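You operate a simulated robot arm through the tools that you are given. There is no shell and no other tool.

You are at the controls of a simulated robot arm. One attempt, no reset.

## Task
Put things in order on the work table top. At the end: the yellow cheese pack is on the brown tray; the black polish jar stands where the brown open paper bag (marked "SUGAR") stood; the blue flask from the work table top stands where the yellow cheese pack stood; the brown open paper bag is on the white saucer; whatever was shut is shut again. Leave all else as you found it, and nothing knocked over. Set down upright: open paper bag.

It is judged by the outcome, as a careful person would: the job done as asked, and still so three seconds after it is handed in. It fails if anything else is knocked over, pushed out of place, dropped, spilled or broken.

## Robot
A 6-joint arm with a two-finger parallel gripper, fixed in place. Base frame: the origin is at the foot of the arm, x ahead of it, y to its left, z up; the work surface is at about z = 0.78. Lengths are in m, angles in degrees, forces in N, time in s.
With the tool pointing down near the work surface it reaches from about 0.26 to 0.68 m from the base axis. Its first joint turns from -66.0 to 66.0 degrees. Payload 2.9 kg.
The tool frame sits at the grasp point between the pads (the TCP): z along the fingers, y along the line on which they close. The tips reach 0.03 m beyond it. The gripper opens to 0.11 m. The fingers are 0.02 m wide and 0.01 m thick; the gripper's body (0.048 by 0.112 m) begins 0.055 m behind the TCP.
Orientation is told as [roll, pitch, yaw] about the base's x, y, z axes, in that order, counted from this pose: with the fingers straight down and closing along the base's y, the tool's x points along the base's -x, its y along +y and its z along -z.

## Interface
- The arm moves only by the tool jog_arm. Its argument "motion" is a list of rows, each a list of 7 numbers: the shift along the base's x, y, z in m, then the turn, a rotation vector about the base's x, y, z in degrees, then the gripper command, from -1 (shut) to 1 (fully open), values between in proportion. In form: [[dx, dy, dz, wx, wy, wz, claw], ...]. A call has 1 to 20 rows; each row shifts and turns the commanded pose from where the row before left it. Each row takes 0.2 s and may step no farther than 0.05 m and 8.6 degrees from the row before; otherwise, or with a gripper value out of range, the whole call is refused. Where a pose cannot be reached the arm comes as near as it can. A force on the tool above 40 N (or 10 N above the force at the start of the call, whichever is more), or a blocked arm, ends the call early, and 0.2 s more pass. The fingers move at their own pace (about 0.108 m/s each) and stop on an object; they squeeze with about 41 N. The grip force told is the motor's: it shows also when the fingers shut on nothing. Time passes only in rows, and 0.2 s behind the last, so rows that do not move let the fingers close. It gives the time, the measured TCP pose, the force on the tool (base axes), the opening and the grip force at its end, in the units of the frame above (readings bear some noise), with the torque about the TCP (base axes, N m) and any sound that the robot's microphone picked up.
- Cameras (640 x 400 px; columns grow to the right, rows downward): "scene" is fixed at [0.076, 0.4368, 1.3775]; the picture's right is [-0.76, -0.65, 0.00], its down [-0.42, 0.49, -0.77] and it looks along [0.50, -0.58, -0.64] (base axes); focal length 308 px, centre (320, 200). "wrist" rides on the gripper at [0.072, 0.017, -0.103] in the tool frame; the picture's right is [-0.23, 0.97, 0.00], its down [-0.76, -0.18, -0.62] and it looks along [-0.61, -0.14, 0.78] (tool axes); focal length 222 px, centre (320, 200).
- capture(camera): a new picture of that camera. No time passes.
- probe_pixels(camera, pixels): for up to 12 pixels [column, row] of the newest picture of that camera ("zoom" is the newest enlarged one), the place [x, y, z] in the base frame of the surface seen there, good to about 0.002 m. No time passes.
- inspect(camera, box): a new picture of the part [left, top, right, bottom] of that camera's present view, enlarged. No time passes.
- job_done(): hands the job in; it is judged then, once.

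Leave the gripper open and the arm clear of the work at the hand-in unless told otherwise.

The tools are called after "Call:" as name(argument=value, ...) on one line, values as JSON. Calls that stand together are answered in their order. jog_arm: Moves the arm, as the interface text tells. Its arguments: {"type":"object","properties":{"motion":{"type":"array","items":{"type":"array","items":{"type":"number"}}}},"required":["motion"]} The other tools are called the same way: capture (camera) takes a picture; probe_pixels (camera, pixels) gives the place of the surface under pixels of a picture; inspect (camera, box) takes an enlarged picture of a part of a camera's view; job_done () hands the job in.

At the start:

```text
time_s: 0.0
tool_pos: [0.386, -0.0942, 1.0819]
ee_rot: [0.0, 0.0, 0.0]
ft_force: [-0.5, 0.1, -0.1]
wrist_torque: [-0.02, 0.01, 0.0]
width: 0.11
gripper_force: 0.0
```

scene: 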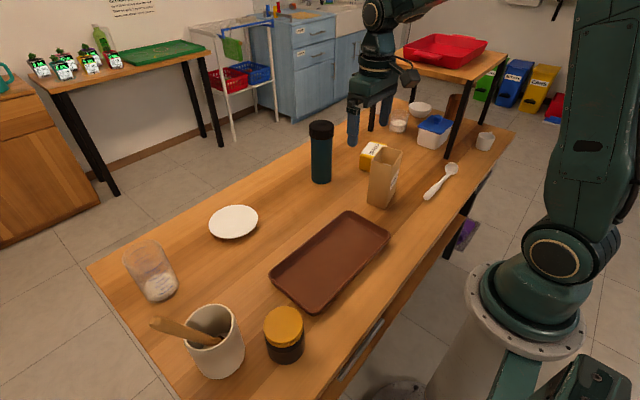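
wrist: 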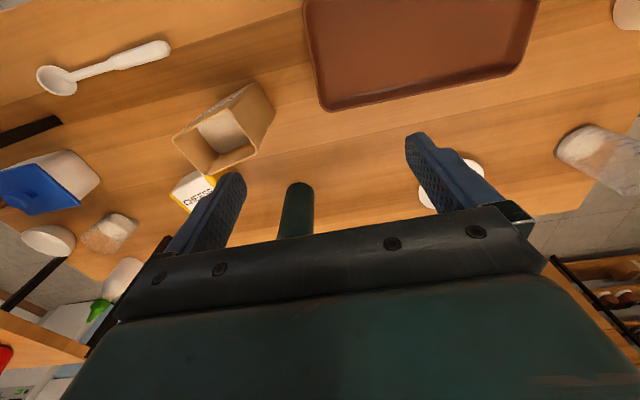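

I see the table with the bag, cheese pack, flask, saucer, tray, jar and crock. I'll look closer at the parts first.

Call:
inspect(camera="scene", box=[280, 80, 520, 230])

Call:
inspect(camera="scene", box=[100, 190, 400, 390])

Call:
capture(camera="wrist")

```text
2.67 times, centred on (400, 155) of scene
```

zoom: 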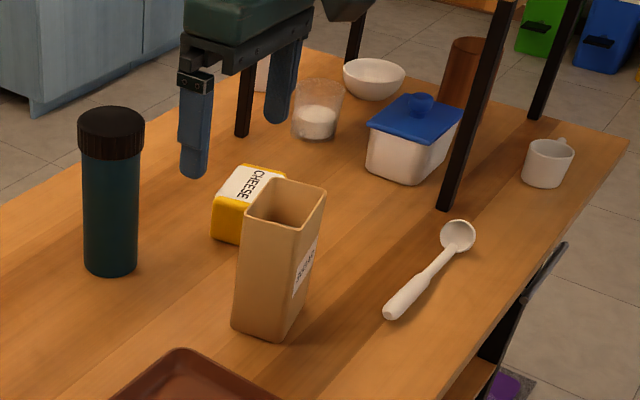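

```text
2.00 times, centred on (250, 290) of scene
```

zoom: 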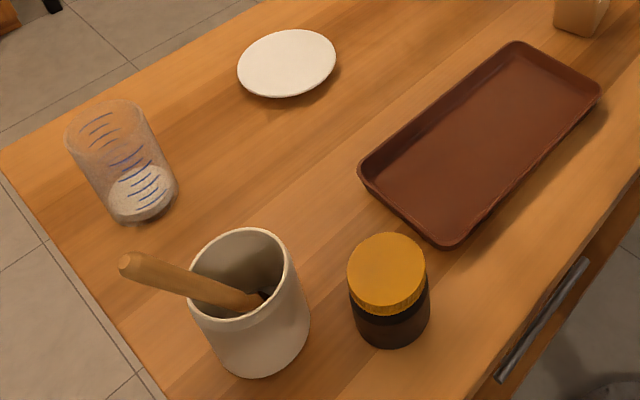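

```text
taken
```

wrist: 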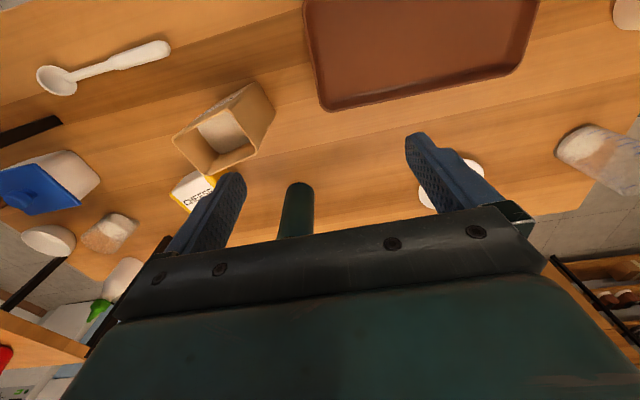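

Now I'll measure things: the upper zoom again, then probe bag rim and base, the flask, and the cheese pack.

Call:
inspect(camera="scene", box=[300, 110, 420, 220])

```text
3.64 times, centred on (360, 165) of scene
```

zoom: 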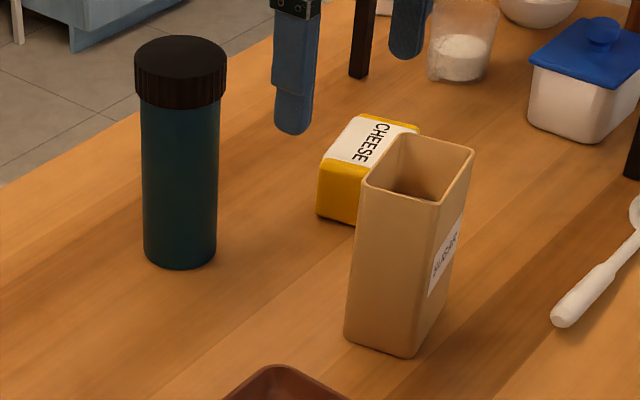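

Probing the bag rim corners, the base corners, flask cap, flask foot and the cheese's top corners in the zoom.

Call:
probe_pixels(camera="zoom", pixels=[[364, 184], [438, 204], [472, 151], [402, 136], [346, 336], [413, 354], [450, 292], [435, 250], [400, 280], [440, 190], [396, 200], [407, 195]])

Call:
probe_pixels(camera="zoom", pixels=[[180, 50], [180, 106], [140, 80], [225, 85], [180, 265], [148, 250], [214, 250], [323, 158], [357, 118], [417, 132], [358, 168], [320, 212]])

```text
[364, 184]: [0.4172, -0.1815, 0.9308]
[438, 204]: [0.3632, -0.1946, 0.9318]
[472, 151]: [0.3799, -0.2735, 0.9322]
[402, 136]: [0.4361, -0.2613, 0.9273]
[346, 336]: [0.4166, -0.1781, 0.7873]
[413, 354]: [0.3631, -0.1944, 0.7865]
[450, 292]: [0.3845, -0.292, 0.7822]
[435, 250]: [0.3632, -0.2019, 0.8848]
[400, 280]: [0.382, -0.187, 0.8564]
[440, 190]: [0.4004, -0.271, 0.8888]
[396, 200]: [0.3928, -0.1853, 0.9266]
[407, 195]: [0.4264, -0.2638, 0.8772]
```

```text
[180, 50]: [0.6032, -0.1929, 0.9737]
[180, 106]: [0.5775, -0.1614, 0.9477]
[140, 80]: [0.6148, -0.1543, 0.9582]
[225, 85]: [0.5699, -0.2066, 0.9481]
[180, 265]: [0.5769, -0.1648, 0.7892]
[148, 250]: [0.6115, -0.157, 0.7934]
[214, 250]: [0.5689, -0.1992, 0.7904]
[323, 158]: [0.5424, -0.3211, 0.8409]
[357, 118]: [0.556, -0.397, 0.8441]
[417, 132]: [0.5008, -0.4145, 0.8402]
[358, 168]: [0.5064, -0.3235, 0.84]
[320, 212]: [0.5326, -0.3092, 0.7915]
```

The bag is about 0.056 by 0.082 m and 0.15 tall; the flask about 0.07 across and 0.19 tall. Now I'll probe the saucer, tray, jar and crock in another zoom.

Call:
inspect(camera="scene", box=[100, 190, 400, 390])

```text
2.00 times, centred on (250, 290) of scene
```

zoom: 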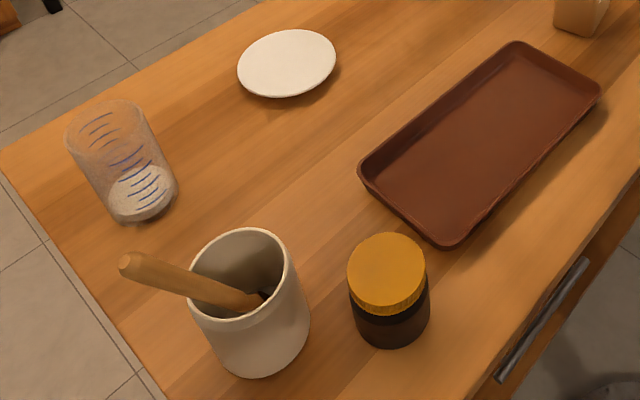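

Probing saucer edges and middle, tray corners and floor, jar lid, crock rim and handle tip.

Call:
probe_pixels(camera="zoom", pixels=[[239, 70], [335, 58], [285, 32], [288, 95], [287, 63], [265, 55], [310, 70], [275, 80], [300, 45], [287, 50], [288, 78], [320, 60]])

Call:
probe_pixels(camera="zoom", pixels=[[361, 168], [516, 43], [598, 92], [449, 245], [480, 150], [430, 190], [540, 90], [387, 262], [349, 275], [427, 275], [387, 235], [390, 345]])

Call:
probe_pixels(camera="zoom", pixels=[[190, 290], [285, 250], [240, 230], [240, 325], [125, 265], [250, 377], [140, 215], [120, 105], [70, 130], [150, 120], [350, 320], [430, 315]])

Call:
probe_pixels(camera="scene", pixels=[[447, 157], [371, 131], [450, 60], [407, 55], [500, 60], [430, 115], [398, 110], [420, 148], [485, 133], [455, 168], [428, 196], [100, 265]])

```text
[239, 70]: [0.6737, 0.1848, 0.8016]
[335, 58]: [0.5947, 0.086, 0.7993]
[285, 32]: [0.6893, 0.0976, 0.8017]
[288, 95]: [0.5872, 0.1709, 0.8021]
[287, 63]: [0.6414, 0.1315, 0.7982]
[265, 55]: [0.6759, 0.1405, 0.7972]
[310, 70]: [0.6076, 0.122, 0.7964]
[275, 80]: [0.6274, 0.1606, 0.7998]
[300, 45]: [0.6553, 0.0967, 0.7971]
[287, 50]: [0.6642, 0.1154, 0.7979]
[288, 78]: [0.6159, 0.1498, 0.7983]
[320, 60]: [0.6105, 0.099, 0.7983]
```

```text
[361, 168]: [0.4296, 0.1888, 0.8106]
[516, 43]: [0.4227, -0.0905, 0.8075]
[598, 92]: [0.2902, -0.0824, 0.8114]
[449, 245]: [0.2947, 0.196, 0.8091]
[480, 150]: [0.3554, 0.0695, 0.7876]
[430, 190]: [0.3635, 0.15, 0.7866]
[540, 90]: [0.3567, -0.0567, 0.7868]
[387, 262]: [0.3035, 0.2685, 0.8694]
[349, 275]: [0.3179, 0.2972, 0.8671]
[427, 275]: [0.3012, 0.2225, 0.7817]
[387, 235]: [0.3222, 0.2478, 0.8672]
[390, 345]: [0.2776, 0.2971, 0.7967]
```

```text
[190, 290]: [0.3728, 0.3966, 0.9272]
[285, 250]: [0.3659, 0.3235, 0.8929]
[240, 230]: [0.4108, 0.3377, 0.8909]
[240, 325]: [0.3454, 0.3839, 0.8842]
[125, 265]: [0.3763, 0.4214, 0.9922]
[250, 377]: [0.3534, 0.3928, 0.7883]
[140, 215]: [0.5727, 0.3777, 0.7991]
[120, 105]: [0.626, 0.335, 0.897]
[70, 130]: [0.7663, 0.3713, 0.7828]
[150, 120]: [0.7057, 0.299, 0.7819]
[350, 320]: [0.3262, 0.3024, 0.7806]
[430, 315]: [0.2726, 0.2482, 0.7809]
```

```text
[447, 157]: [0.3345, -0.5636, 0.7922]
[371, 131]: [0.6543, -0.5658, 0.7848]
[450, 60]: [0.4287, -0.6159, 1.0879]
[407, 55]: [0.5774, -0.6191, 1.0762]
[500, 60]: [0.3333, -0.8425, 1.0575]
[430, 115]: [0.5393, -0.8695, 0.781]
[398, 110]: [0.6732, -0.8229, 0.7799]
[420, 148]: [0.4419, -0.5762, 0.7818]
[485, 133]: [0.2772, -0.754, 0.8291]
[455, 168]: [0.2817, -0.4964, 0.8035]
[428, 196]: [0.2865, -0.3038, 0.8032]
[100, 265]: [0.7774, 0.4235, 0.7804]
```

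Centres worked out: bag about (0.399, -0.228), rotated roughly 12.5°; saucer (0.637, 0.135), 0.127 wide; tray middle (0.359, 0.053), floor at z 0.787; jar about (0.304, 0.272); flask about (0.597, -0.187); cheese about (0.522, -0.368). The bag goes first, since its place must be freed. I'll move over the bag, high up, turning 12.5° so the fingers close along its long side.

Call:
jog_arm(motion=[[0.003, -0.0335, 0, 0, 0, 3.1, 1], [0.003, -0.0335, 0, 0, 0, 3.1, 1], [0.003, -0.0335, 0, 0, 0, 3.1, 1], [0.004, -0.0335, 0, 0, 0, 3.2, 1], [0, 0, 0, 0, 0, 0, 1]])

Call:
capture(camera="wrist")

Call:
capture(camera="scene")

```text
time_s: 1.2
tool_pos: [0.399, -0.2288, 1.0801]
ee_rot: [-0.1, 0.1, 12.7]
ft_force: [0.4, -0.3, 0.5]
wrist_torque: [0.04, -0.01, 0.0]
width: 0.1103
gripper_force: 0.1
```

```text
taken
```

wrist: 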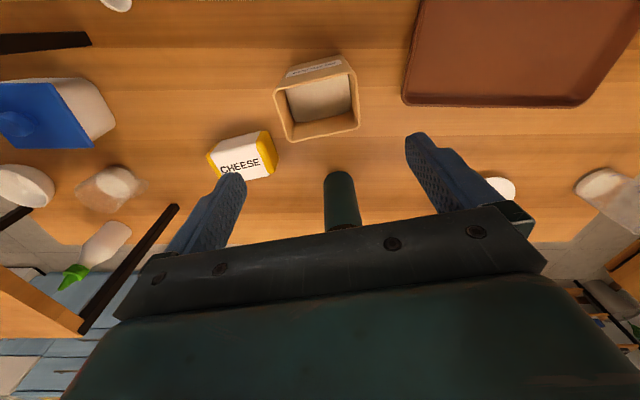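

```text
taken
```

scene: 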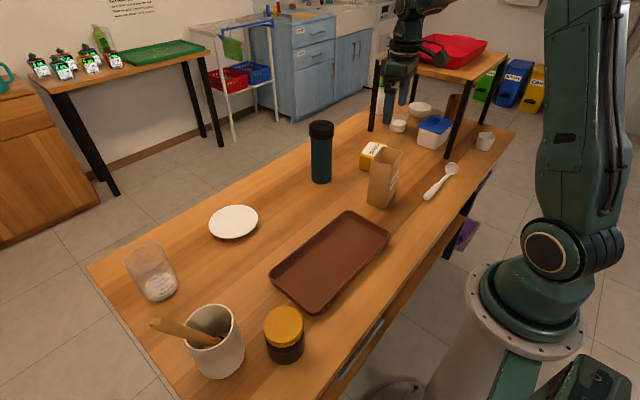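

The bag's mouth is seen at about (317, 100) in the wrist view. I'll zoom on it and on the cheese to measure.

Call:
inspect(camera="wrist", box=[200, 40, 380, 190])

```text
2.67 times, centred on (290, 115) of wrist
```

zoom: 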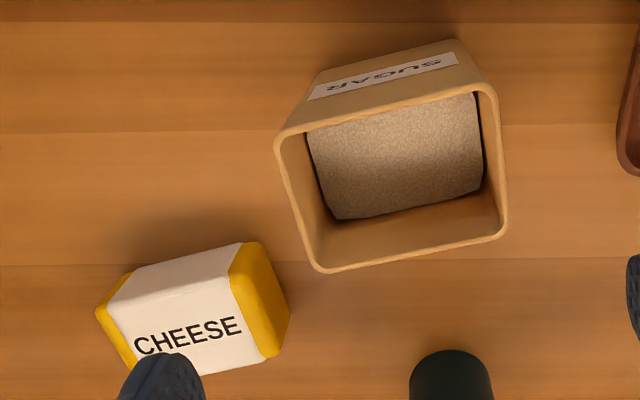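

Probing the bag rim corners, sugar level, and visible cheese corners.

Call:
probe_pixels(camera="zoom", pixels=[[277, 143], [489, 88], [505, 232], [318, 269], [400, 155], [382, 112], [291, 205], [412, 252], [500, 160], [385, 60]])

Call:
probe_pixels(camera="zoom", pixels=[[108, 302], [231, 275], [262, 360], [130, 370], [185, 320], [247, 243], [125, 275], [288, 320], [280, 355], [98, 312]])

```text
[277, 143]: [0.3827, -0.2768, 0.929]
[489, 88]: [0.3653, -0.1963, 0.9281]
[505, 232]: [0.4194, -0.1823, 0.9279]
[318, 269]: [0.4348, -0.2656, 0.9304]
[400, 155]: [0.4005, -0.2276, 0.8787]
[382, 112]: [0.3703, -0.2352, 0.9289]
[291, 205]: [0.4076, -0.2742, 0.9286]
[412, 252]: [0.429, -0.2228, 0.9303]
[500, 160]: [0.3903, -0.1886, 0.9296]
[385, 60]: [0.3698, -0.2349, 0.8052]
```

```text
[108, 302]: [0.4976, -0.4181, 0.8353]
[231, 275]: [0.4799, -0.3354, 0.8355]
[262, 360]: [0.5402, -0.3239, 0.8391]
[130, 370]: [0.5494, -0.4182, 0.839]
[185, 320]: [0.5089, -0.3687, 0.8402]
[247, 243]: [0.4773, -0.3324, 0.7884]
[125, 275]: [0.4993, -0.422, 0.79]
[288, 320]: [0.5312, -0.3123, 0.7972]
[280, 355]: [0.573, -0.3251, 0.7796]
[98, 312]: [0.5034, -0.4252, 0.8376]
```

Bag: centre (0.399, -0.230), 0.060 x 0.087 m, rim at z 0.93, turned 12°. The fingers have about 11 mm of room on each side. I'll go down to just above the rim and check.

Call:
jog_arm(motion=[[0, -0.0012, -0.035, 0, 0, -0.7, 1], [0, 0, -0.035, 0, 0, 0, 1], [0, 0, -0.025, 0, 0, 0, 1], [0, 0, 0, 0, 0, 0, 1]])

Call:
capture(camera="wrist")

Call:
inspect(camera="scene", box=[330, 60, 450, 220])

```text
time_s: 2.2
tool_pos: [0.3976, -0.2285, 0.9831]
ee_rot: [0.0, -0.1, 11.9]
ft_force: [0.0, 0.8, -0.5]
wrist_torque: [0.03, 0.0, -0.03]
width: 0.11
gripper_force: 0.0
```

```text
taken
```

wrist: 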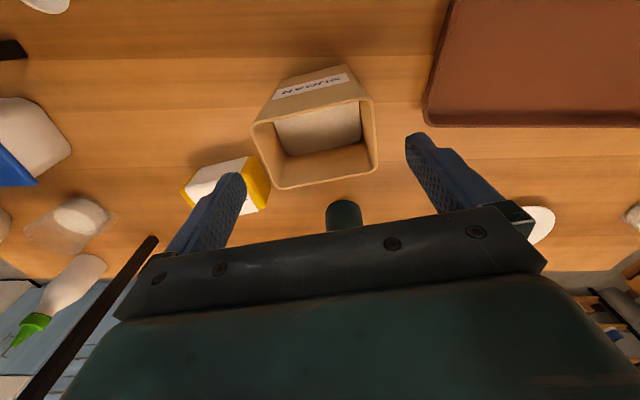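

```text
2.50 times, centred on (390, 140) of scene
```

zoom: 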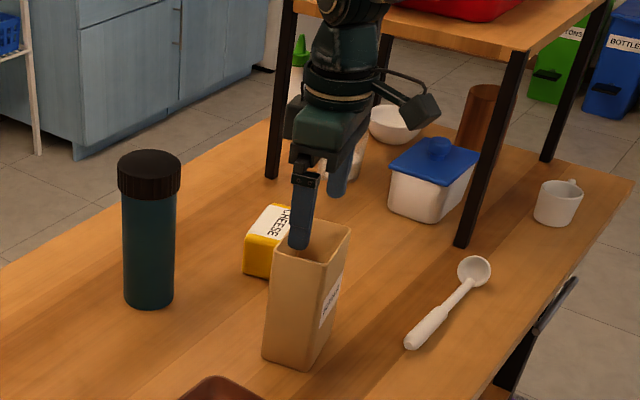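

The bag mouth lies between the fingers. I'll probe the fingertips and rim once to make sure of the margins.

Call:
probe_pixels(camera="wrist", pixels=[[240, 180], [236, 200], [412, 140], [418, 160], [258, 150], [372, 130], [316, 110], [325, 180]])

```text
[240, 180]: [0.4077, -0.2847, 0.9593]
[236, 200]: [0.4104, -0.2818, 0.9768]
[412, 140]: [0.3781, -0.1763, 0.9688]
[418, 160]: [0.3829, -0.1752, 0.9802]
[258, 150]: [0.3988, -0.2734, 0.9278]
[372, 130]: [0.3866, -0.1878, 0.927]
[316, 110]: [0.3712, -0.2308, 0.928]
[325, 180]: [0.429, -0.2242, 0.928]
```

Margins are about 10 and 12 mm, so I'm well centred. Going down to z 0.89 and closing.

Call:
jog_arm(motion=[[0.0015, -0.001, -0.023, 0, 0, 0, 1], [0, 0, -0.023, 0, 0, 0, 1], [0, 0, -0.023, 0, 0, 0, 1], [0, 0, -0.023, 0, 0, 0, 1], [0, 0, 0, 0, 0, 0, 1], [0, 0, 0, 0, 0, 0, -1], [0, 0, 0, 0, 0, 0, -1], [0, 0, 0, 0, 0, 0, -1], [0, 0, 0, 0, 0, 0, -1]])

Call:
capture(camera="wrist")

Call:
inspect(camera="scene", box=[330, 60, 450, 220])

```text
time_s: 4.2
tool_pos: [0.3995, -0.2293, 0.8957]
ee_rot: [0.0, 0.0, 11.7]
ft_force: [0.2, 0.7, 0.1]
wrist_torque: [0.07, -0.02, 0.02]
width: 0.0893
gripper_force: 40.8
```

```text
taken
```

wrist: 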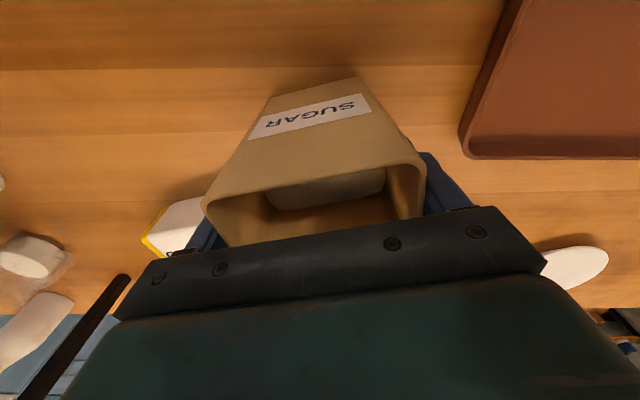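

```text
2.50 times, centred on (390, 140) of scene
```

zoom: 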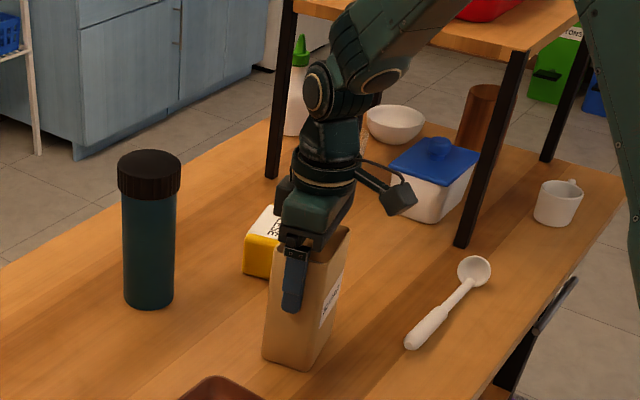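

The grip holds at 0.089 m. I'll lift slowly and watch the force.

Call:
jog_arm(motion=[[0, 0, 0.005, 0, 0, 0, -1], [0, 0, 0.01, 0, 0, 0, -1], [0, 0, 0.02, 0, 0, 0, -1], [0, 0, 0.02, 0, 0, 0, -1], [0, 0, 0.02, 0, 0, 0, -1], [0, 0, 0, 0, 0, 0, -1]])

Call:
inspect(camera="scene", box=[330, 60, 450, 220])

```text
time_s: 5.6
tool_pos: [0.3998, -0.2296, 0.9697]
ee_rot: [-0.1, 0.0, 11.8]
ft_force: [0.2, -0.5, -4.2]
wrist_torque: [0.0, 0.02, 0.01]
width: 0.089
gripper_force: 40.8
```

```text
2.50 times, centred on (390, 140) of scene
```

zoom: 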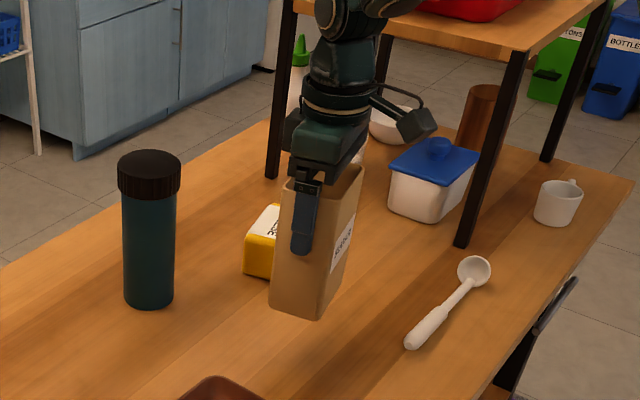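

The bag hangs straight, weight about 0.43 kg. I'll carry it over the tray, clear of the flask, to above the saucer.

Call:
jog_arm(motion=[[0.002, 0.012, 0.005, 0, 0, 0, -1], [0.004, 0.024, 0.005, 0, 0, 0, -1], [0.004, 0.028, 0, 0, 0, 0, -1], [0.004, 0.028, 0, 0, 0, 0, -1], [0.004, 0.028, 0, 0, 0, 0, -1], [0.004, 0.028, 0, 0, 0, 0, -1], [0.004, 0.028, 0, 0, 0, 0, -1], [0.004, 0.028, 0, 0, 0, 0, -1], [0.004, 0.028, 0, 0, 0, 0, -1], [0.006, 0.028, 0, 0, 0, 0, -1], [0.01, 0.025, 0, 0, 0, 0, -1], [0.02, 0.015, 0, 0, 0, 0, -1], [0.024, 0.012, 0, 0, 0, 0, -1], [0.024, 0.01, 0, 0, 0, 0, -1], [0.024, 0.01, 0, 0, 0, 0, -1], [0.024, 0.01, 0, 0, 0, 0, -1], [0.02, 0.01, 0, 0, 0, 0, -1], [0.01, 0.005, 0, 0, 0, 0, -1], [0, 0, 0, 0, 0, 0, -1]])

Call:
capture(camera="scene")

Call:
capture(camera="wrist")

```text
time_s: 9.6
tool_pos: [0.5953, 0.1273, 0.9789]
ee_rot: [0.1, 0.0, 11.8]
ft_force: [0.6, -0.3, -3.8]
wrist_torque: [0.01, 0.01, 0.01]
width: 0.0894
gripper_force: 40.7
```

```text
taken
```

scene: 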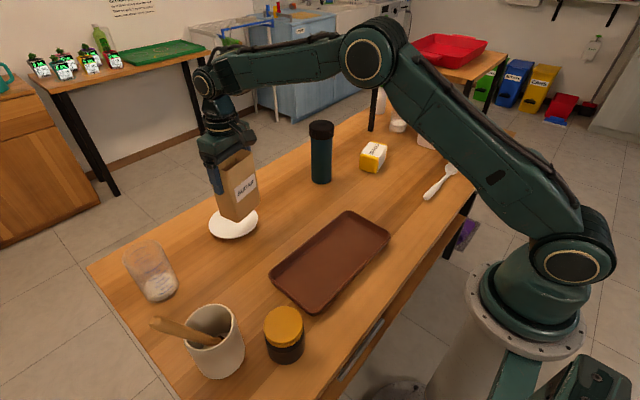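

```text
taken
```

wrist: 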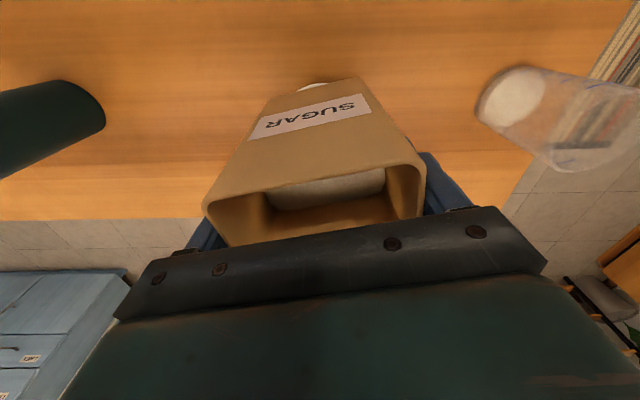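

The bag is near the saucer. I'll bring it over the saucer centre (0.637, 0.135) and check.

Call:
jog_arm(motion=[[0.014, 0.0026, 0, 0, 0, 0, -1], [0.018, 0.003, 0, 0, 0, 0, -1], [0.0097, 0.0021, 0, 0, 0, 0, -1], [0, 0, -0.015, 0, 0, 0, -1], [0, 0, -0.015, 0, 0, 0, -1], [0, 0, 0, 0, 0, 0, -1]])

Call:
inspect(camera="scene", box=[160, 100, 310, 260])

```text
time_s: 11.0
tool_pos: [0.6393, 0.1349, 0.9497]
ee_rot: [0.1, 0.0, 11.8]
ft_force: [0.3, -0.5, -4.2]
wrist_torque: [-0.01, 0.02, 0.02]
width: 0.0888
gripper_force: 41.1
```

```text
2.50 times, centred on (235, 180) of scene
```

zoom: 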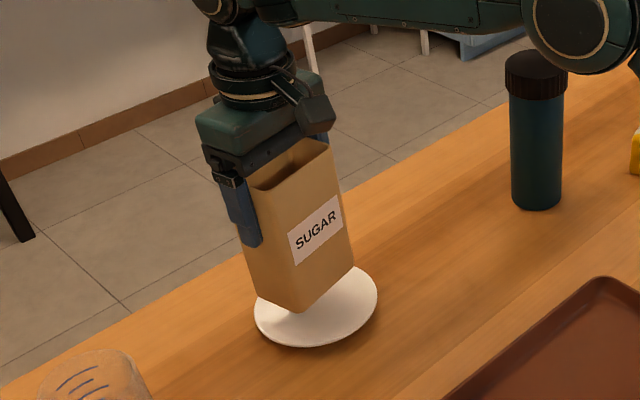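

Checking the lower bag corners against the saucer edges.

Call:
probe_pixels(camera="zoom", pixels=[[296, 307], [257, 292], [351, 265], [258, 310], [376, 295], [310, 345], [330, 310], [320, 320]])

```text
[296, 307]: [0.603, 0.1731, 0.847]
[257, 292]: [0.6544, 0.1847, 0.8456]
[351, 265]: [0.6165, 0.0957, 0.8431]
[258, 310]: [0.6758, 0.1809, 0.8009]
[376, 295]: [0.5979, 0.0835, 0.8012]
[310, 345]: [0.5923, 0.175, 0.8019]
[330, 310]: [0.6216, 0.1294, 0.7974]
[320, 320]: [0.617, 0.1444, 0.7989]
```

The bag is centred over the saucer; its bottom should be at about z 0.835, the saucer at 0.798. Lowering most of the way, then in small steps.

Call:
jog_arm(motion=[[0, 0, -0.01, 0, 0, 0, -1], [0, 0, -0.01, 0, 0, 0, -1], [0, 0, -0.008, 0, 0, 0, -1], [0, 0, -0.004, 0, 0, 0, -1], [0, 0, 0, 0, 0, 0, -1]])

Call:
inspect(camera="scene", box=[180, 150, 280, 250])

```text
time_s: 12.2
tool_pos: [0.6382, 0.135, 0.9173]
ee_rot: [0.1, 0.0, 11.8]
ft_force: [-0.2, -0.9, -3.5]
wrist_torque: [0.0, -0.01, -0.01]
width: 0.0893
gripper_force: 41.1
```

```text
4.00 times, centred on (230, 200) of scene
```

zoom: 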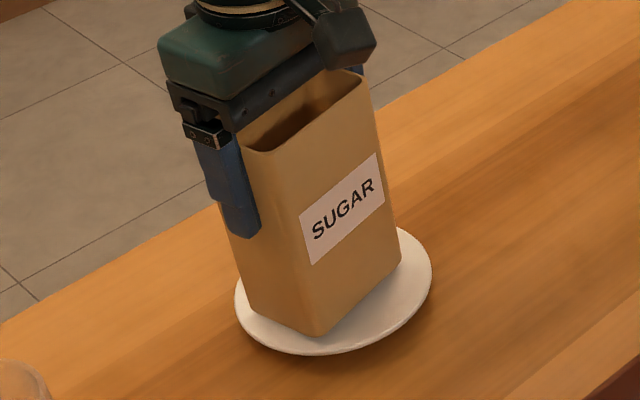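

Still carrying the weight (-3.5 N). I'll lower in 1.5 mm steps.

Call:
jog_arm(motion=[[0, 0, -0.0015, 0, 0, 0, -1], [0, 0, -0.0015, 0, 0, 0, -1], [0, 0, 0, 0, 0, 0, -1]])

```text
time_s: 13.0
tool_pos: [0.6399, 0.1336, 0.9151]
ee_rot: [0.0, -0.1, 11.9]
ft_force: [-2.5, 0.3, 1.1]
wrist_torque: [0.07, 0.25, 0.02]
width: 0.0893
gripper_force: 41.3
```

Contact has begun (force changed to +1.1 N). One more millimetre to seat it.

Call:
jog_arm(motion=[[0, 0, -0.001, 0, 0, 0, -1], [0, 0, 0, 0, 0, 0, -1]])

Call:
inspect(camera="scene", box=[180, 150, 280, 250])

```text
time_s: 13.6
tool_pos: [0.6389, 0.1349, 0.9143]
ee_rot: [0.0, -0.3, 11.9]
ft_force: [-1.8, 1.5, 11.6]
wrist_torque: [0.13, 0.42, 0.01]
width: 0.0892
gripper_force: 41.5
```

```text
4.00 times, centred on (230, 200) of scene
```

zoom: 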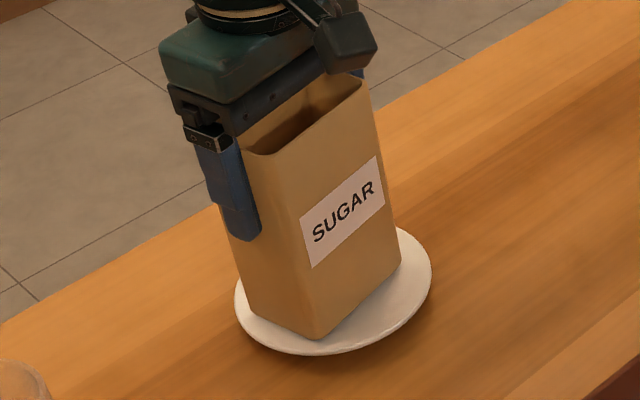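

Firmly seated. I'll ease off half a millimetre and open.

Call:
jog_arm(motion=[[0, 0, 0.0008, 0, 0, 0, -1], [0, 0, 0, 0, 0, 0, 0.7], [0, 0, 0, 0, 0, 0, 0.85], [0, 0, 0, 0, 0, 0, 1], [0, 0, 0, 0, 0, 0, 1]])

Call:
capture(camera="wrist")

Call:
inspect(camera="scene", box=[180, 150, 280, 250])

```text
time_s: 14.8
tool_pos: [0.6394, 0.1337, 0.9143]
ee_rot: [0.0, 0.0, 11.7]
ft_force: [0.0, -0.7, -0.9]
wrist_torque: [0.01, 0.01, -0.03]
width: 0.1102
gripper_force: 0.0
```

```text
taken
```

wrist: 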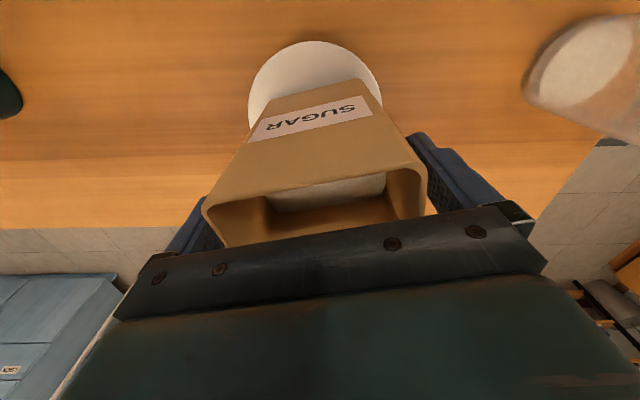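

```text
4.00 times, centred on (230, 200) of scene
```

zoom: 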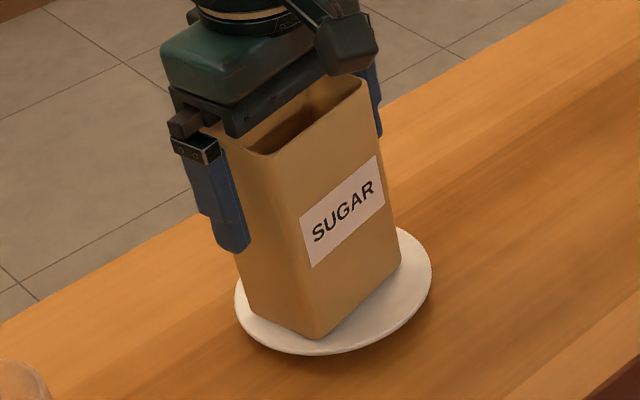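

Released; fingers are clear of both sides. Rising straight up slowly.

Call:
jog_arm(motion=[[0, 0, 0.01, 0, 0, 0, 1], [0, 0, 0.02, 0, 0, 0, 1], [0, 0, 0.03, 0, 0, 0, 1], [0, 0, 0.04, 0, 0, 0, 1], [0, 0, 0.04, 0, 0, 0, 1], [0, 0, 0.03, 0, 0, 0, 1], [0, 0, 0, 0, 0, 0, 1]])

Call:
capture(camera="scene")

Call:
capture(camera="wrist")

```text
time_s: 16.4
tool_pos: [0.6338, 0.1331, 1.0725]
ee_rot: [0.0, 0.0, 11.8]
ft_force: [0.1, -0.3, 0.7]
wrist_torque: [0.01, 0.02, -0.03]
width: 0.1101
gripper_force: 0.0
out of reach, approached as far as the arm can: row 6
```

```text
taken
```

scene: 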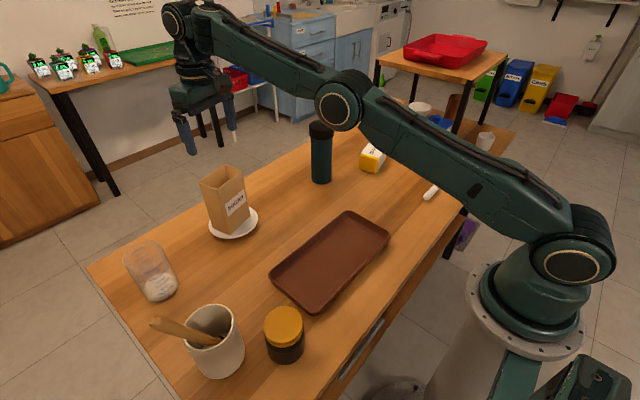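

```text
taken
```

wrist: 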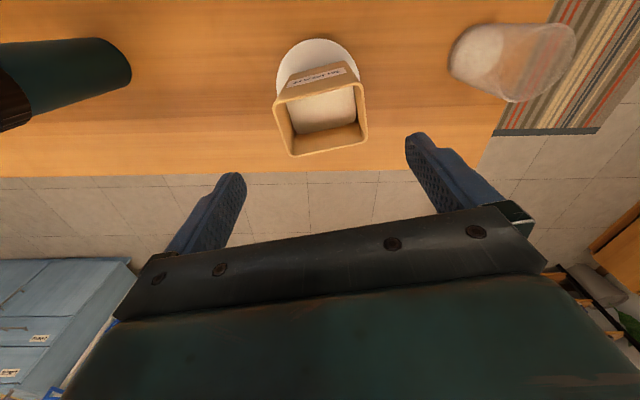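

The bag stands upright on the saucer. Next is the cheese: it looks about 0.064 m across and 0.105 m long, so I'll grip its short side (yaw about -78°). I'll go back, round and out to a place above it.

Call:
jog_arm(motion=[[-0.03, -0.022, -0.003, 0, 0, 0, 1], [-0.03, -0.022, -0.003, 0, 0, 0, 1], [-0.03, -0.022, -0.003, 0, 0, 0, 1], [-0.03, -0.022, -0.003, 0, 0, -5, 1], [-0.03, -0.022, -0.003, 0, 0, -5, 1], [-0.03, -0.022, -0.003, 0, 0, -5, 1], [0, -0.0375, 0, 0, 0, -7.5, 1], [0, -0.0375, 0, 0, 0, -7.5, 1], [0, -0.0375, 0, 0, 0, -7.5, 1], [0, -0.0375, 0, 0, 0, -7.5, 1], [0, -0.0375, 0, 0, 0, -7.5, 1], [0, -0.0375, 0, 0, 0, -7.5, 1], [0, -0.0375, 0, 0, 0, -7.5, 1], [0, -0.0375, 0, 0, 0, -7.5, 1], [0, 0, 0, 0, 0, -7.5, 1], [0, 0, 0, 0, 0, -7.5, 1], [0, 0, 0, 0, 0, 0, 1]])

Call:
capture(camera="wrist")

Call:
capture(camera="scene")

```text
time_s: 20.0
tool_pos: [0.4544, -0.2986, 1.0563]
ee_rot: [0.0, 0.0, -78.3]
ft_force: [0.1, -0.4, 1.3]
wrist_torque: [0.03, 0.0, 0.02]
width: 0.1101
gripper_force: 0.1
```

```text
taken
```

wrist: 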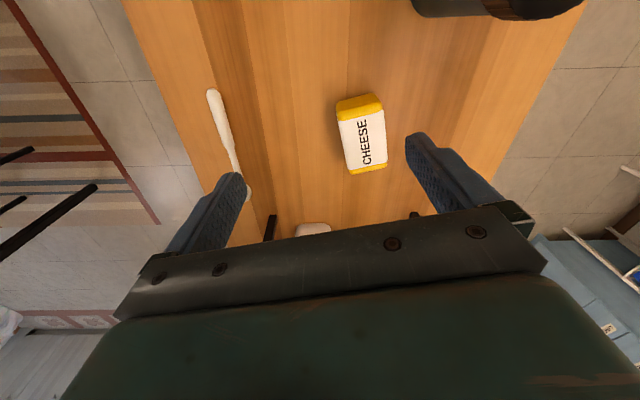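

```text
taken
```

scene: 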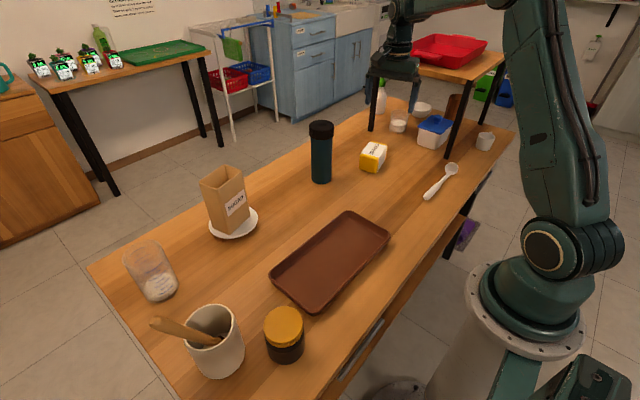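

Now the cheese is seen fully at about (362, 135). Zooming for exact corners.

Call:
inspect(camera="wrist", box=[310, 80, 414, 184])

```text
3.85 times, centred on (362, 132) of wrist
```

zoom: 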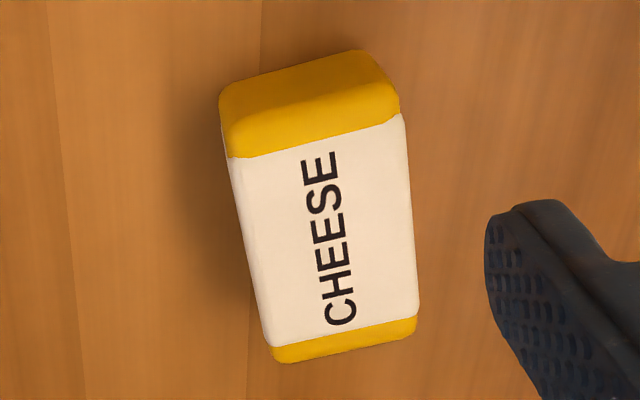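

Call:
probe_pixels(camera="zoom", pixels=[[232, 130], [396, 100], [416, 325], [275, 355], [335, 230], [245, 240], [408, 210], [220, 95], [362, 53], [345, 358], [310, 85], [320, 120]])

```text
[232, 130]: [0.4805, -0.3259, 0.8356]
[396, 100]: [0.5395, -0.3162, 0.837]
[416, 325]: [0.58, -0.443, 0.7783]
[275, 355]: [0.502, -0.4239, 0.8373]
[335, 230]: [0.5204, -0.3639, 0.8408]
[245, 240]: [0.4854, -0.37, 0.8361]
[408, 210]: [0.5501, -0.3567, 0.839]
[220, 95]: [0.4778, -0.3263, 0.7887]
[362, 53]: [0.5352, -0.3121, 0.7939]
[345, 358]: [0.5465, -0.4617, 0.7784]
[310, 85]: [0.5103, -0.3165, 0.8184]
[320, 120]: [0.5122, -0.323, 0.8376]
```

Cheese centre is (0.519, -0.368), 0.066 wide along the finger direction, top at z 0.84. Moving over it and part way down.

Call:
jog_arm(motion=[[0.016, -0.0173, -0.02, 0, 0, 0, 1], [0.016, -0.0173, -0.02, 0, 0, 0, 1], [0.016, -0.0173, -0.02, 0, 0, 0, 1], [0.0163, -0.0171, -0.02, 0, 0, 0, 1], [0, 0, -0.03, 0, 0, 0, 1], [0, 0, -0.03, 0, 0, 0, 1], [0, 0, -0.025, 0, 0, 0, 1], [0, 0, 0, 0, 0, 0, 1]])

Call:
capture(camera="wrist")

Call:
inspect(camera="scene", box=[330, 60, 450, 220])

```text
time_s: 21.8
tool_pos: [0.5163, -0.3683, 0.8917]
ee_rot: [0.1, 0.1, -78.2]
ft_force: [-0.4, -0.1, 0.4]
wrist_torque: [0.0, 0.02, 0.01]
width: 0.1102
gripper_force: 0.0
```

```text
taken
```

wrist: 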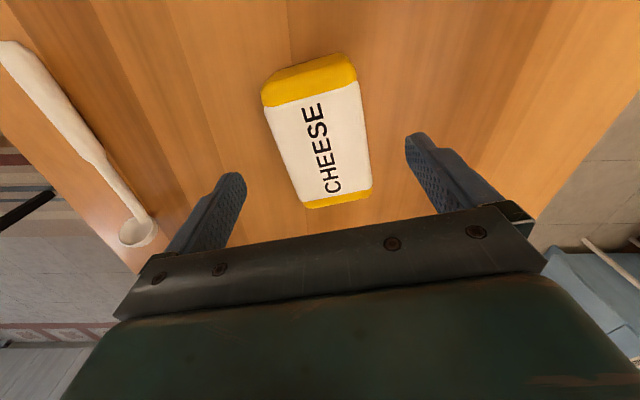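

```text
2.50 times, centred on (390, 140) of scene
```

zoom: 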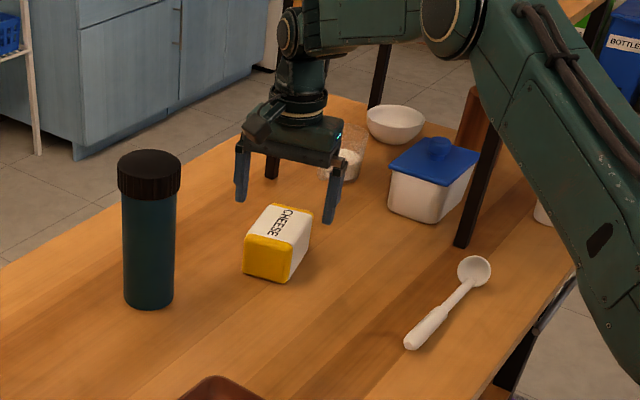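

Cheese sits between the fingers with room on both sides. Going down to z 0.818 and closing.

Call:
jog_arm(motion=[[0.0018, 0, -0.025, 0, 0, 0, 1], [0, 0, -0.025, 0, 0, 0, 1], [0, 0, -0.015, 0, 0, 0, 1], [0, 0, -0.009, 0, 0, 0, 1], [0, 0, 0, 0, 0, 0, 1], [0, 0, 0, 0, 0, 0, -1], [0, 0, 0, 0, 0, 0, -1], [0, 0, 0, 0, 0, 0, -1], [0, 0, 0, 0, 0, 0, -1]])

Call:
inspect(camera="scene", box=[330, 60, 450, 220])

```text
time_s: 23.8
tool_pos: [0.518, -0.3677, 0.8156]
ee_rot: [0.0, 0.1, -78.2]
ft_force: [1.0, 0.9, -0.3]
wrist_torque: [-0.08, -0.01, 0.1]
width: 0.0652
gripper_force: 41.0
```

```text
2.50 times, centred on (390, 140) of scene
```

zoom: 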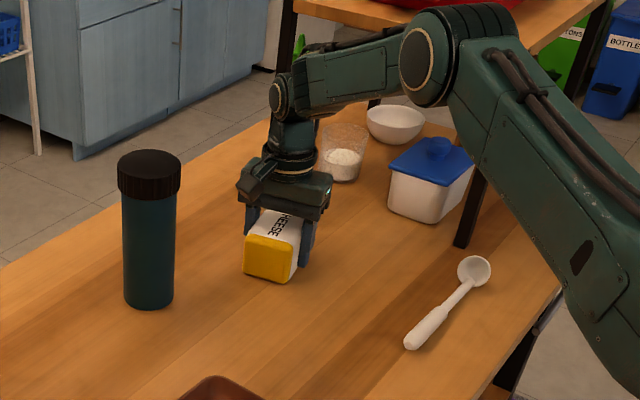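

Gripped (0.065 m). Lifting and carrying the cheese to above the tray, staying clear of the flask.

Call:
jog_arm(motion=[[0, 0, 0.01, 0, 0, 0, -1], [0, 0, 0.025, 0, 0, 0, -1], [0, 0, 0.03, 0, 0, 0, -1], [0, 0, 0.03, 0, 0, 0, -1], [-0.025, 0.015, 0, 0, 0, 0, -1], [-0.03, 0.02, 0, 0, 0, 0, -1], [-0.03, 0.025, 0, 0, 0, 0, -1], [-0.015, 0.03, 0, 0, 0, -2, -1], [-0.006, 0.035, 0, 0, 0, -2, -1], [-0.006, 0.035, 0, 0, 0, -2, -1], [-0.006, 0.035, 0, 0, 0, -2, -1], [-0.006, 0.035, 0, 0, 0, -2, -1], [-0.006, 0.035, 0, 0, 0, -2, -1], [-0.006, 0.035, 0, 0, 0, -1, -1], [-0.006, 0.035, 0, 0, 0, 0, -1], [-0.006, 0.035, 0, 0, 0, 0, -1], [-0.006, 0.03, 0, 0, 0, 0, -1], [-0.006, 0.02, 0, 0, 0, 0, -1], [0, 0, 0, 0, 0, 0, -1]])

Call:
capture(camera="scene")

Call:
capture(camera="wrist")

```text
time_s: 27.8
tool_pos: [0.3563, 0.0529, 0.9097]
ee_rot: [0.0, 0.1, -91.2]
ft_force: [-0.2, 0.4, -2.9]
wrist_torque: [-0.01, 0.01, 0.0]
width: 0.0652
gripper_force: 40.9
```

```text
taken
```

scene: 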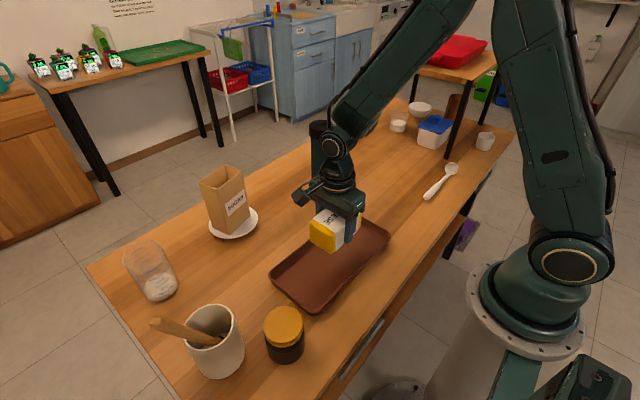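

```text
taken
```

wrist: 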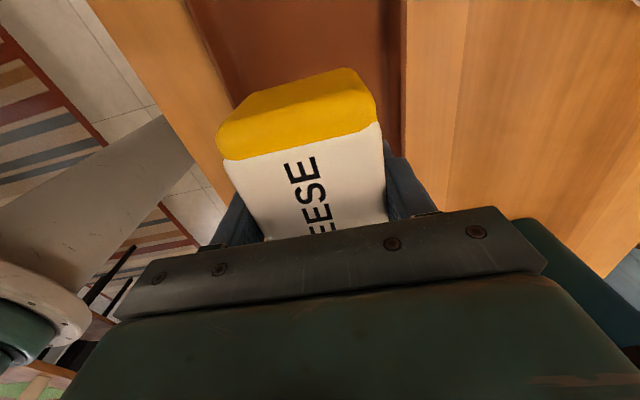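

Over the tray's middle. Lowering to about 1 cm above the tray floor.

Call:
jog_arm(motion=[[0.003, 0, -0.02, 0, 0, 0, -1], [0, 0, -0.02, 0, 0, 0, -1], [0, 0, -0.02, 0, 0, 0, -1], [0, 0, -0.015, 0, 0, 0, -1], [0, 0, -0.005, 0, 0, 0, -1], [0, 0, 0, 0, 0, 0, -1]])

Call:
inspect(camera="scene", box=[260, 150, 400, 320])

```text
time_s: 29.2
tool_pos: [0.3616, 0.0525, 0.8302]
ee_rot: [0.0, 0.1, -91.3]
ft_force: [-0.1, -0.1, -2.7]
wrist_torque: [0.04, 0.01, -0.04]
width: 0.065
gripper_force: 41.0
```

```text
2.35 times, centred on (330, 235) of scene
```

zoom: 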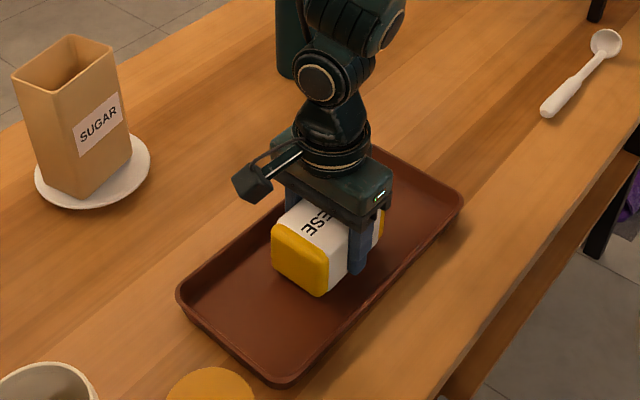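

Small steps down until contact.

Call:
jog_arm(motion=[[0, 0, -0.002, 0, 0, 0, -1], [0, 0, -0.002, 0, 0, 0, -1], [0, 0, 0, 0, 0, 0, -1]])

```text
time_s: 30.0
tool_pos: [0.3603, 0.0528, 0.8258]
ee_rot: [0.0, -0.1, -91.2]
ft_force: [-1.0, 0.3, -3.0]
wrist_torque: [0.05, 0.03, -0.03]
width: 0.0647
gripper_force: 41.1
```

Call:
jog_arm(motion=[[0, 0, -0.0015, 0, 0, 0, -1], [0, 0, -0.001, 0, 0, 0, -1], [0, 0, 0, 0, 0, 0, -1]])

```text
time_s: 30.8
tool_pos: [0.3612, 0.0517, 0.8231]
ee_rot: [0.0, 0.0, -91.1]
ft_force: [-0.8, -0.7, -2.4]
wrist_torque: [0.02, -0.01, 0.01]
width: 0.0648
gripper_force: 41.0
```

Still no contact (-2.4 N). Continuing in 1 mm steps.

Call:
jog_arm(motion=[[0, 0, -0.001, 0, 0, 0, -1], [0, 0, 0, 0, 0, 0, -1]])

```text
time_s: 31.4
tool_pos: [0.3617, 0.0522, 0.8226]
ee_rot: [0.0, -0.1, -91.1]
ft_force: [-0.7, -0.4, -3.3]
wrist_torque: [0.02, -0.03, 0.02]
width: 0.0649
gripper_force: 41.1
```

Call:
jog_arm(motion=[[0, 0, -0.001, 0, 0, 0, -1], [0, 0, 0, 0, 0, 0, -1]])

```text
time_s: 32.0
tool_pos: [0.3624, 0.0518, 0.8216]
ee_rot: [-0.1, 0.0, -91.2]
ft_force: [0.0, 0.4, -2.9]
wrist_torque: [-0.02, -0.04, -0.01]
width: 0.0647
gripper_force: 40.7
```

Call:
jog_arm(motion=[[0, 0, -0.001, 0, 0, 0, -1], [0, 0, 0, 0, 0, 0, -1]])

Call:
inspect(camera="scene", box=[290, 190, 370, 270])

```text
time_s: 32.6
tool_pos: [0.3604, 0.0533, 0.8211]
ee_rot: [0.0, 0.0, -91.2]
ft_force: [-2.5, 1.3, 15.4]
wrist_torque: [-0.45, 0.23, 0.01]
width: 0.0647
gripper_force: 41.5
```

```text
5.00 times, centred on (330, 230) of scene
```

zoom: 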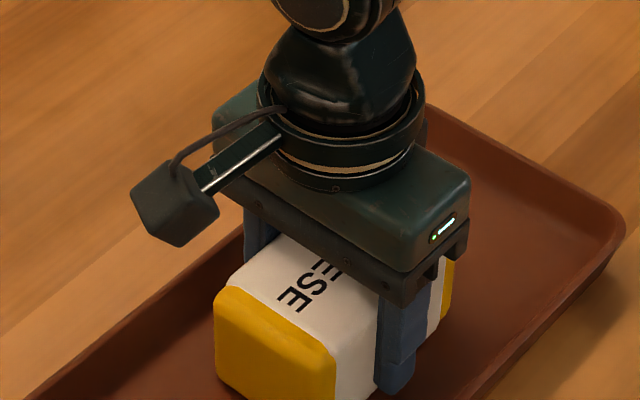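

Contact made (15 N). Easing off and opening only part way (0.08 m) so the fingers don't touch the tray walls.

Call:
jog_arm(motion=[[0, 0, 0.0008, 0, 0, 0, -1], [0, 0, 0, 0, 0, 0, 0.35], [0, 0, 0, 0, 0, 0, 0.45], [0, 0, 0, 0, 0, 0, 0.45]])

Call:
inspect(camera="scene", box=[260, 150, 400, 320])

Call:
capture(camera="wrist")

```text
time_s: 33.6
tool_pos: [0.3618, 0.0533, 0.8221]
ee_rot: [0.1, 0.0, -91.1]
ft_force: [0.3, 0.5, -0.1]
wrist_torque: [0.0, -0.02, -0.02]
width: 0.08
gripper_force: 0.1
```

```text
2.35 times, centred on (330, 235) of scene
```

zoom: 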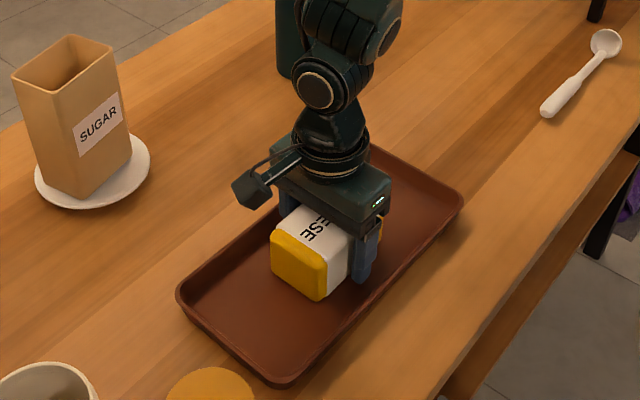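

```text
taken
```

wrist: 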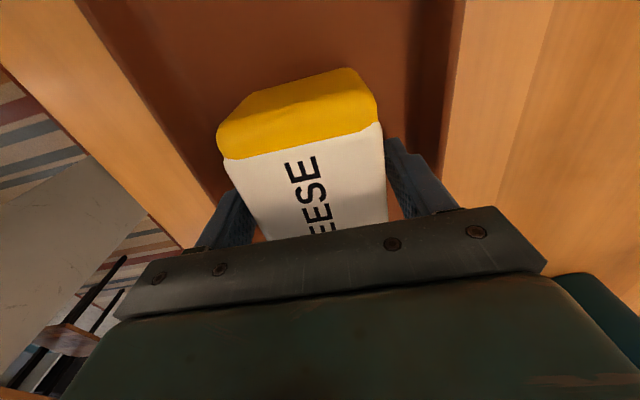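

Released cleanly. Rising up, then turning towards the flask and stopping short of it to look.

Call:
jog_arm(motion=[[0, 0, 0.015, 0, 0, 0, 0.45], [0, 0, 0.03, 0, 0, 0, 0.45], [0, 0, 0.04, 0, 0, 0, 0.45], [0, 0, 0.04, 0, 0, 0, 0.45], [0, 0, 0.04, 0, 0, 0, 1], [0, 0, 0.04, 0, 0, 0, 1], [0, 0, 0.035, 0, 0, 0, 1], [0.01, -0.02, 0, 0, 0, 8.2, 1], [0.01, -0.02, 0, 0, 0, 8.2, 1], [0.01, -0.02, 0, 0, 0, 8.2, 1], [0.01, -0.02, 0, 0, 0, 8.2, 1], [0.01, -0.02, 0, 0, 0, 8.2, 1], [0.01, -0.02, 0, 0, 0, 8.2, 1], [0.01, -0.02, 0, 0, 0, 8.2, 1], [0.01, -0.02, 0, 0, 0, 8.2, 1], [0.01, -0.02, 0, 0, 0, 8.2, 1], [0, 0, 0, 0, 0, 0, 1]])

Call:
capture(camera="wrist")

Call:
capture(camera="scene")

```text
time_s: 37.2
tool_pos: [0.4515, -0.1263, 1.0631]
ee_rot: [0.1, 0.0, -17.3]
ft_force: [-0.5, -0.2, -0.5]
wrist_torque: [0.02, 0.02, 0.01]
width: 0.1099
gripper_force: 0.1
```

```text
taken
```

wrist: 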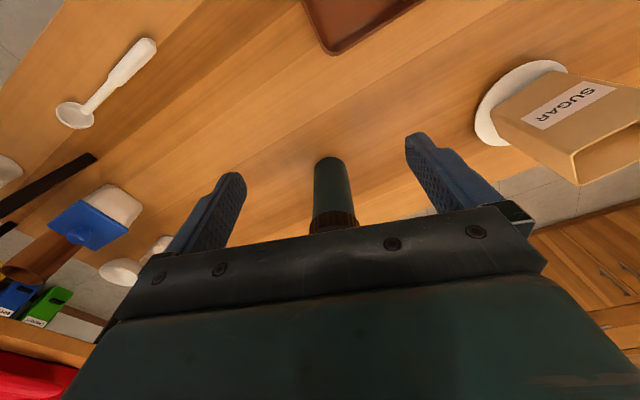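

```text
taken
```

scene: 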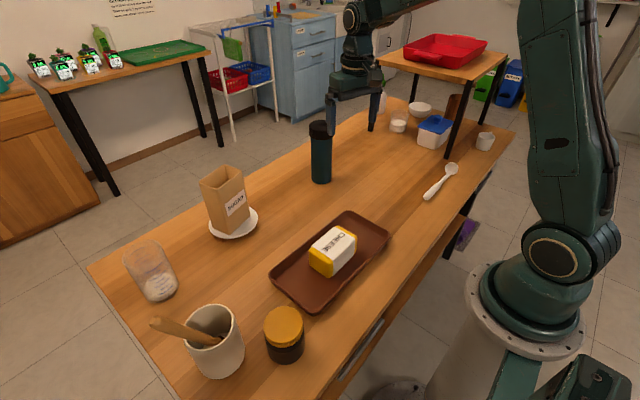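

Cheese rests on the tray. Zooming on the flask in both views to fix its centre.

Call:
inspect(camera="wrist", box=[290, 145, 380, 235])

Call:
probe_pixels(camera="wrist", pixels=[[330, 160], [314, 175], [347, 175], [313, 200], [352, 200], [331, 185], [333, 210], [334, 218], [334, 226], [311, 220], [355, 215], [316, 160]])

```text
4.44 times, centred on (335, 190) of wrist
```

zoom: 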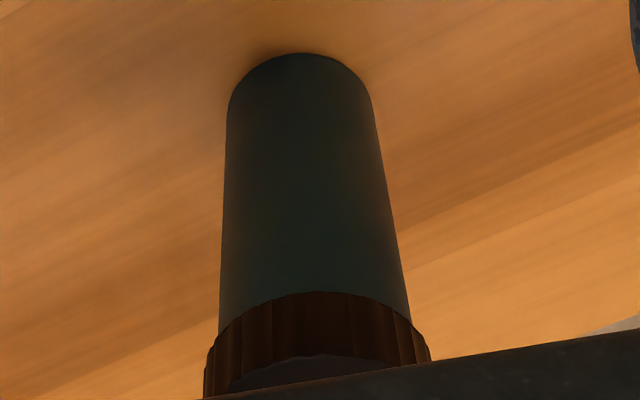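

```text
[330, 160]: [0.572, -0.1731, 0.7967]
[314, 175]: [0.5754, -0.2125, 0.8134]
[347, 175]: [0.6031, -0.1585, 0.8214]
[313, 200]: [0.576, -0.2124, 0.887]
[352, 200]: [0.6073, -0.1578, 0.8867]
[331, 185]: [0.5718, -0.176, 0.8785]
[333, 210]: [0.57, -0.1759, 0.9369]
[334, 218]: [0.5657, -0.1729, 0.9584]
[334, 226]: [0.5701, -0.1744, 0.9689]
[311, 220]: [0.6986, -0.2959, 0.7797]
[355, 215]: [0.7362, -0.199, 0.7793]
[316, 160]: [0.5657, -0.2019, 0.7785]
```

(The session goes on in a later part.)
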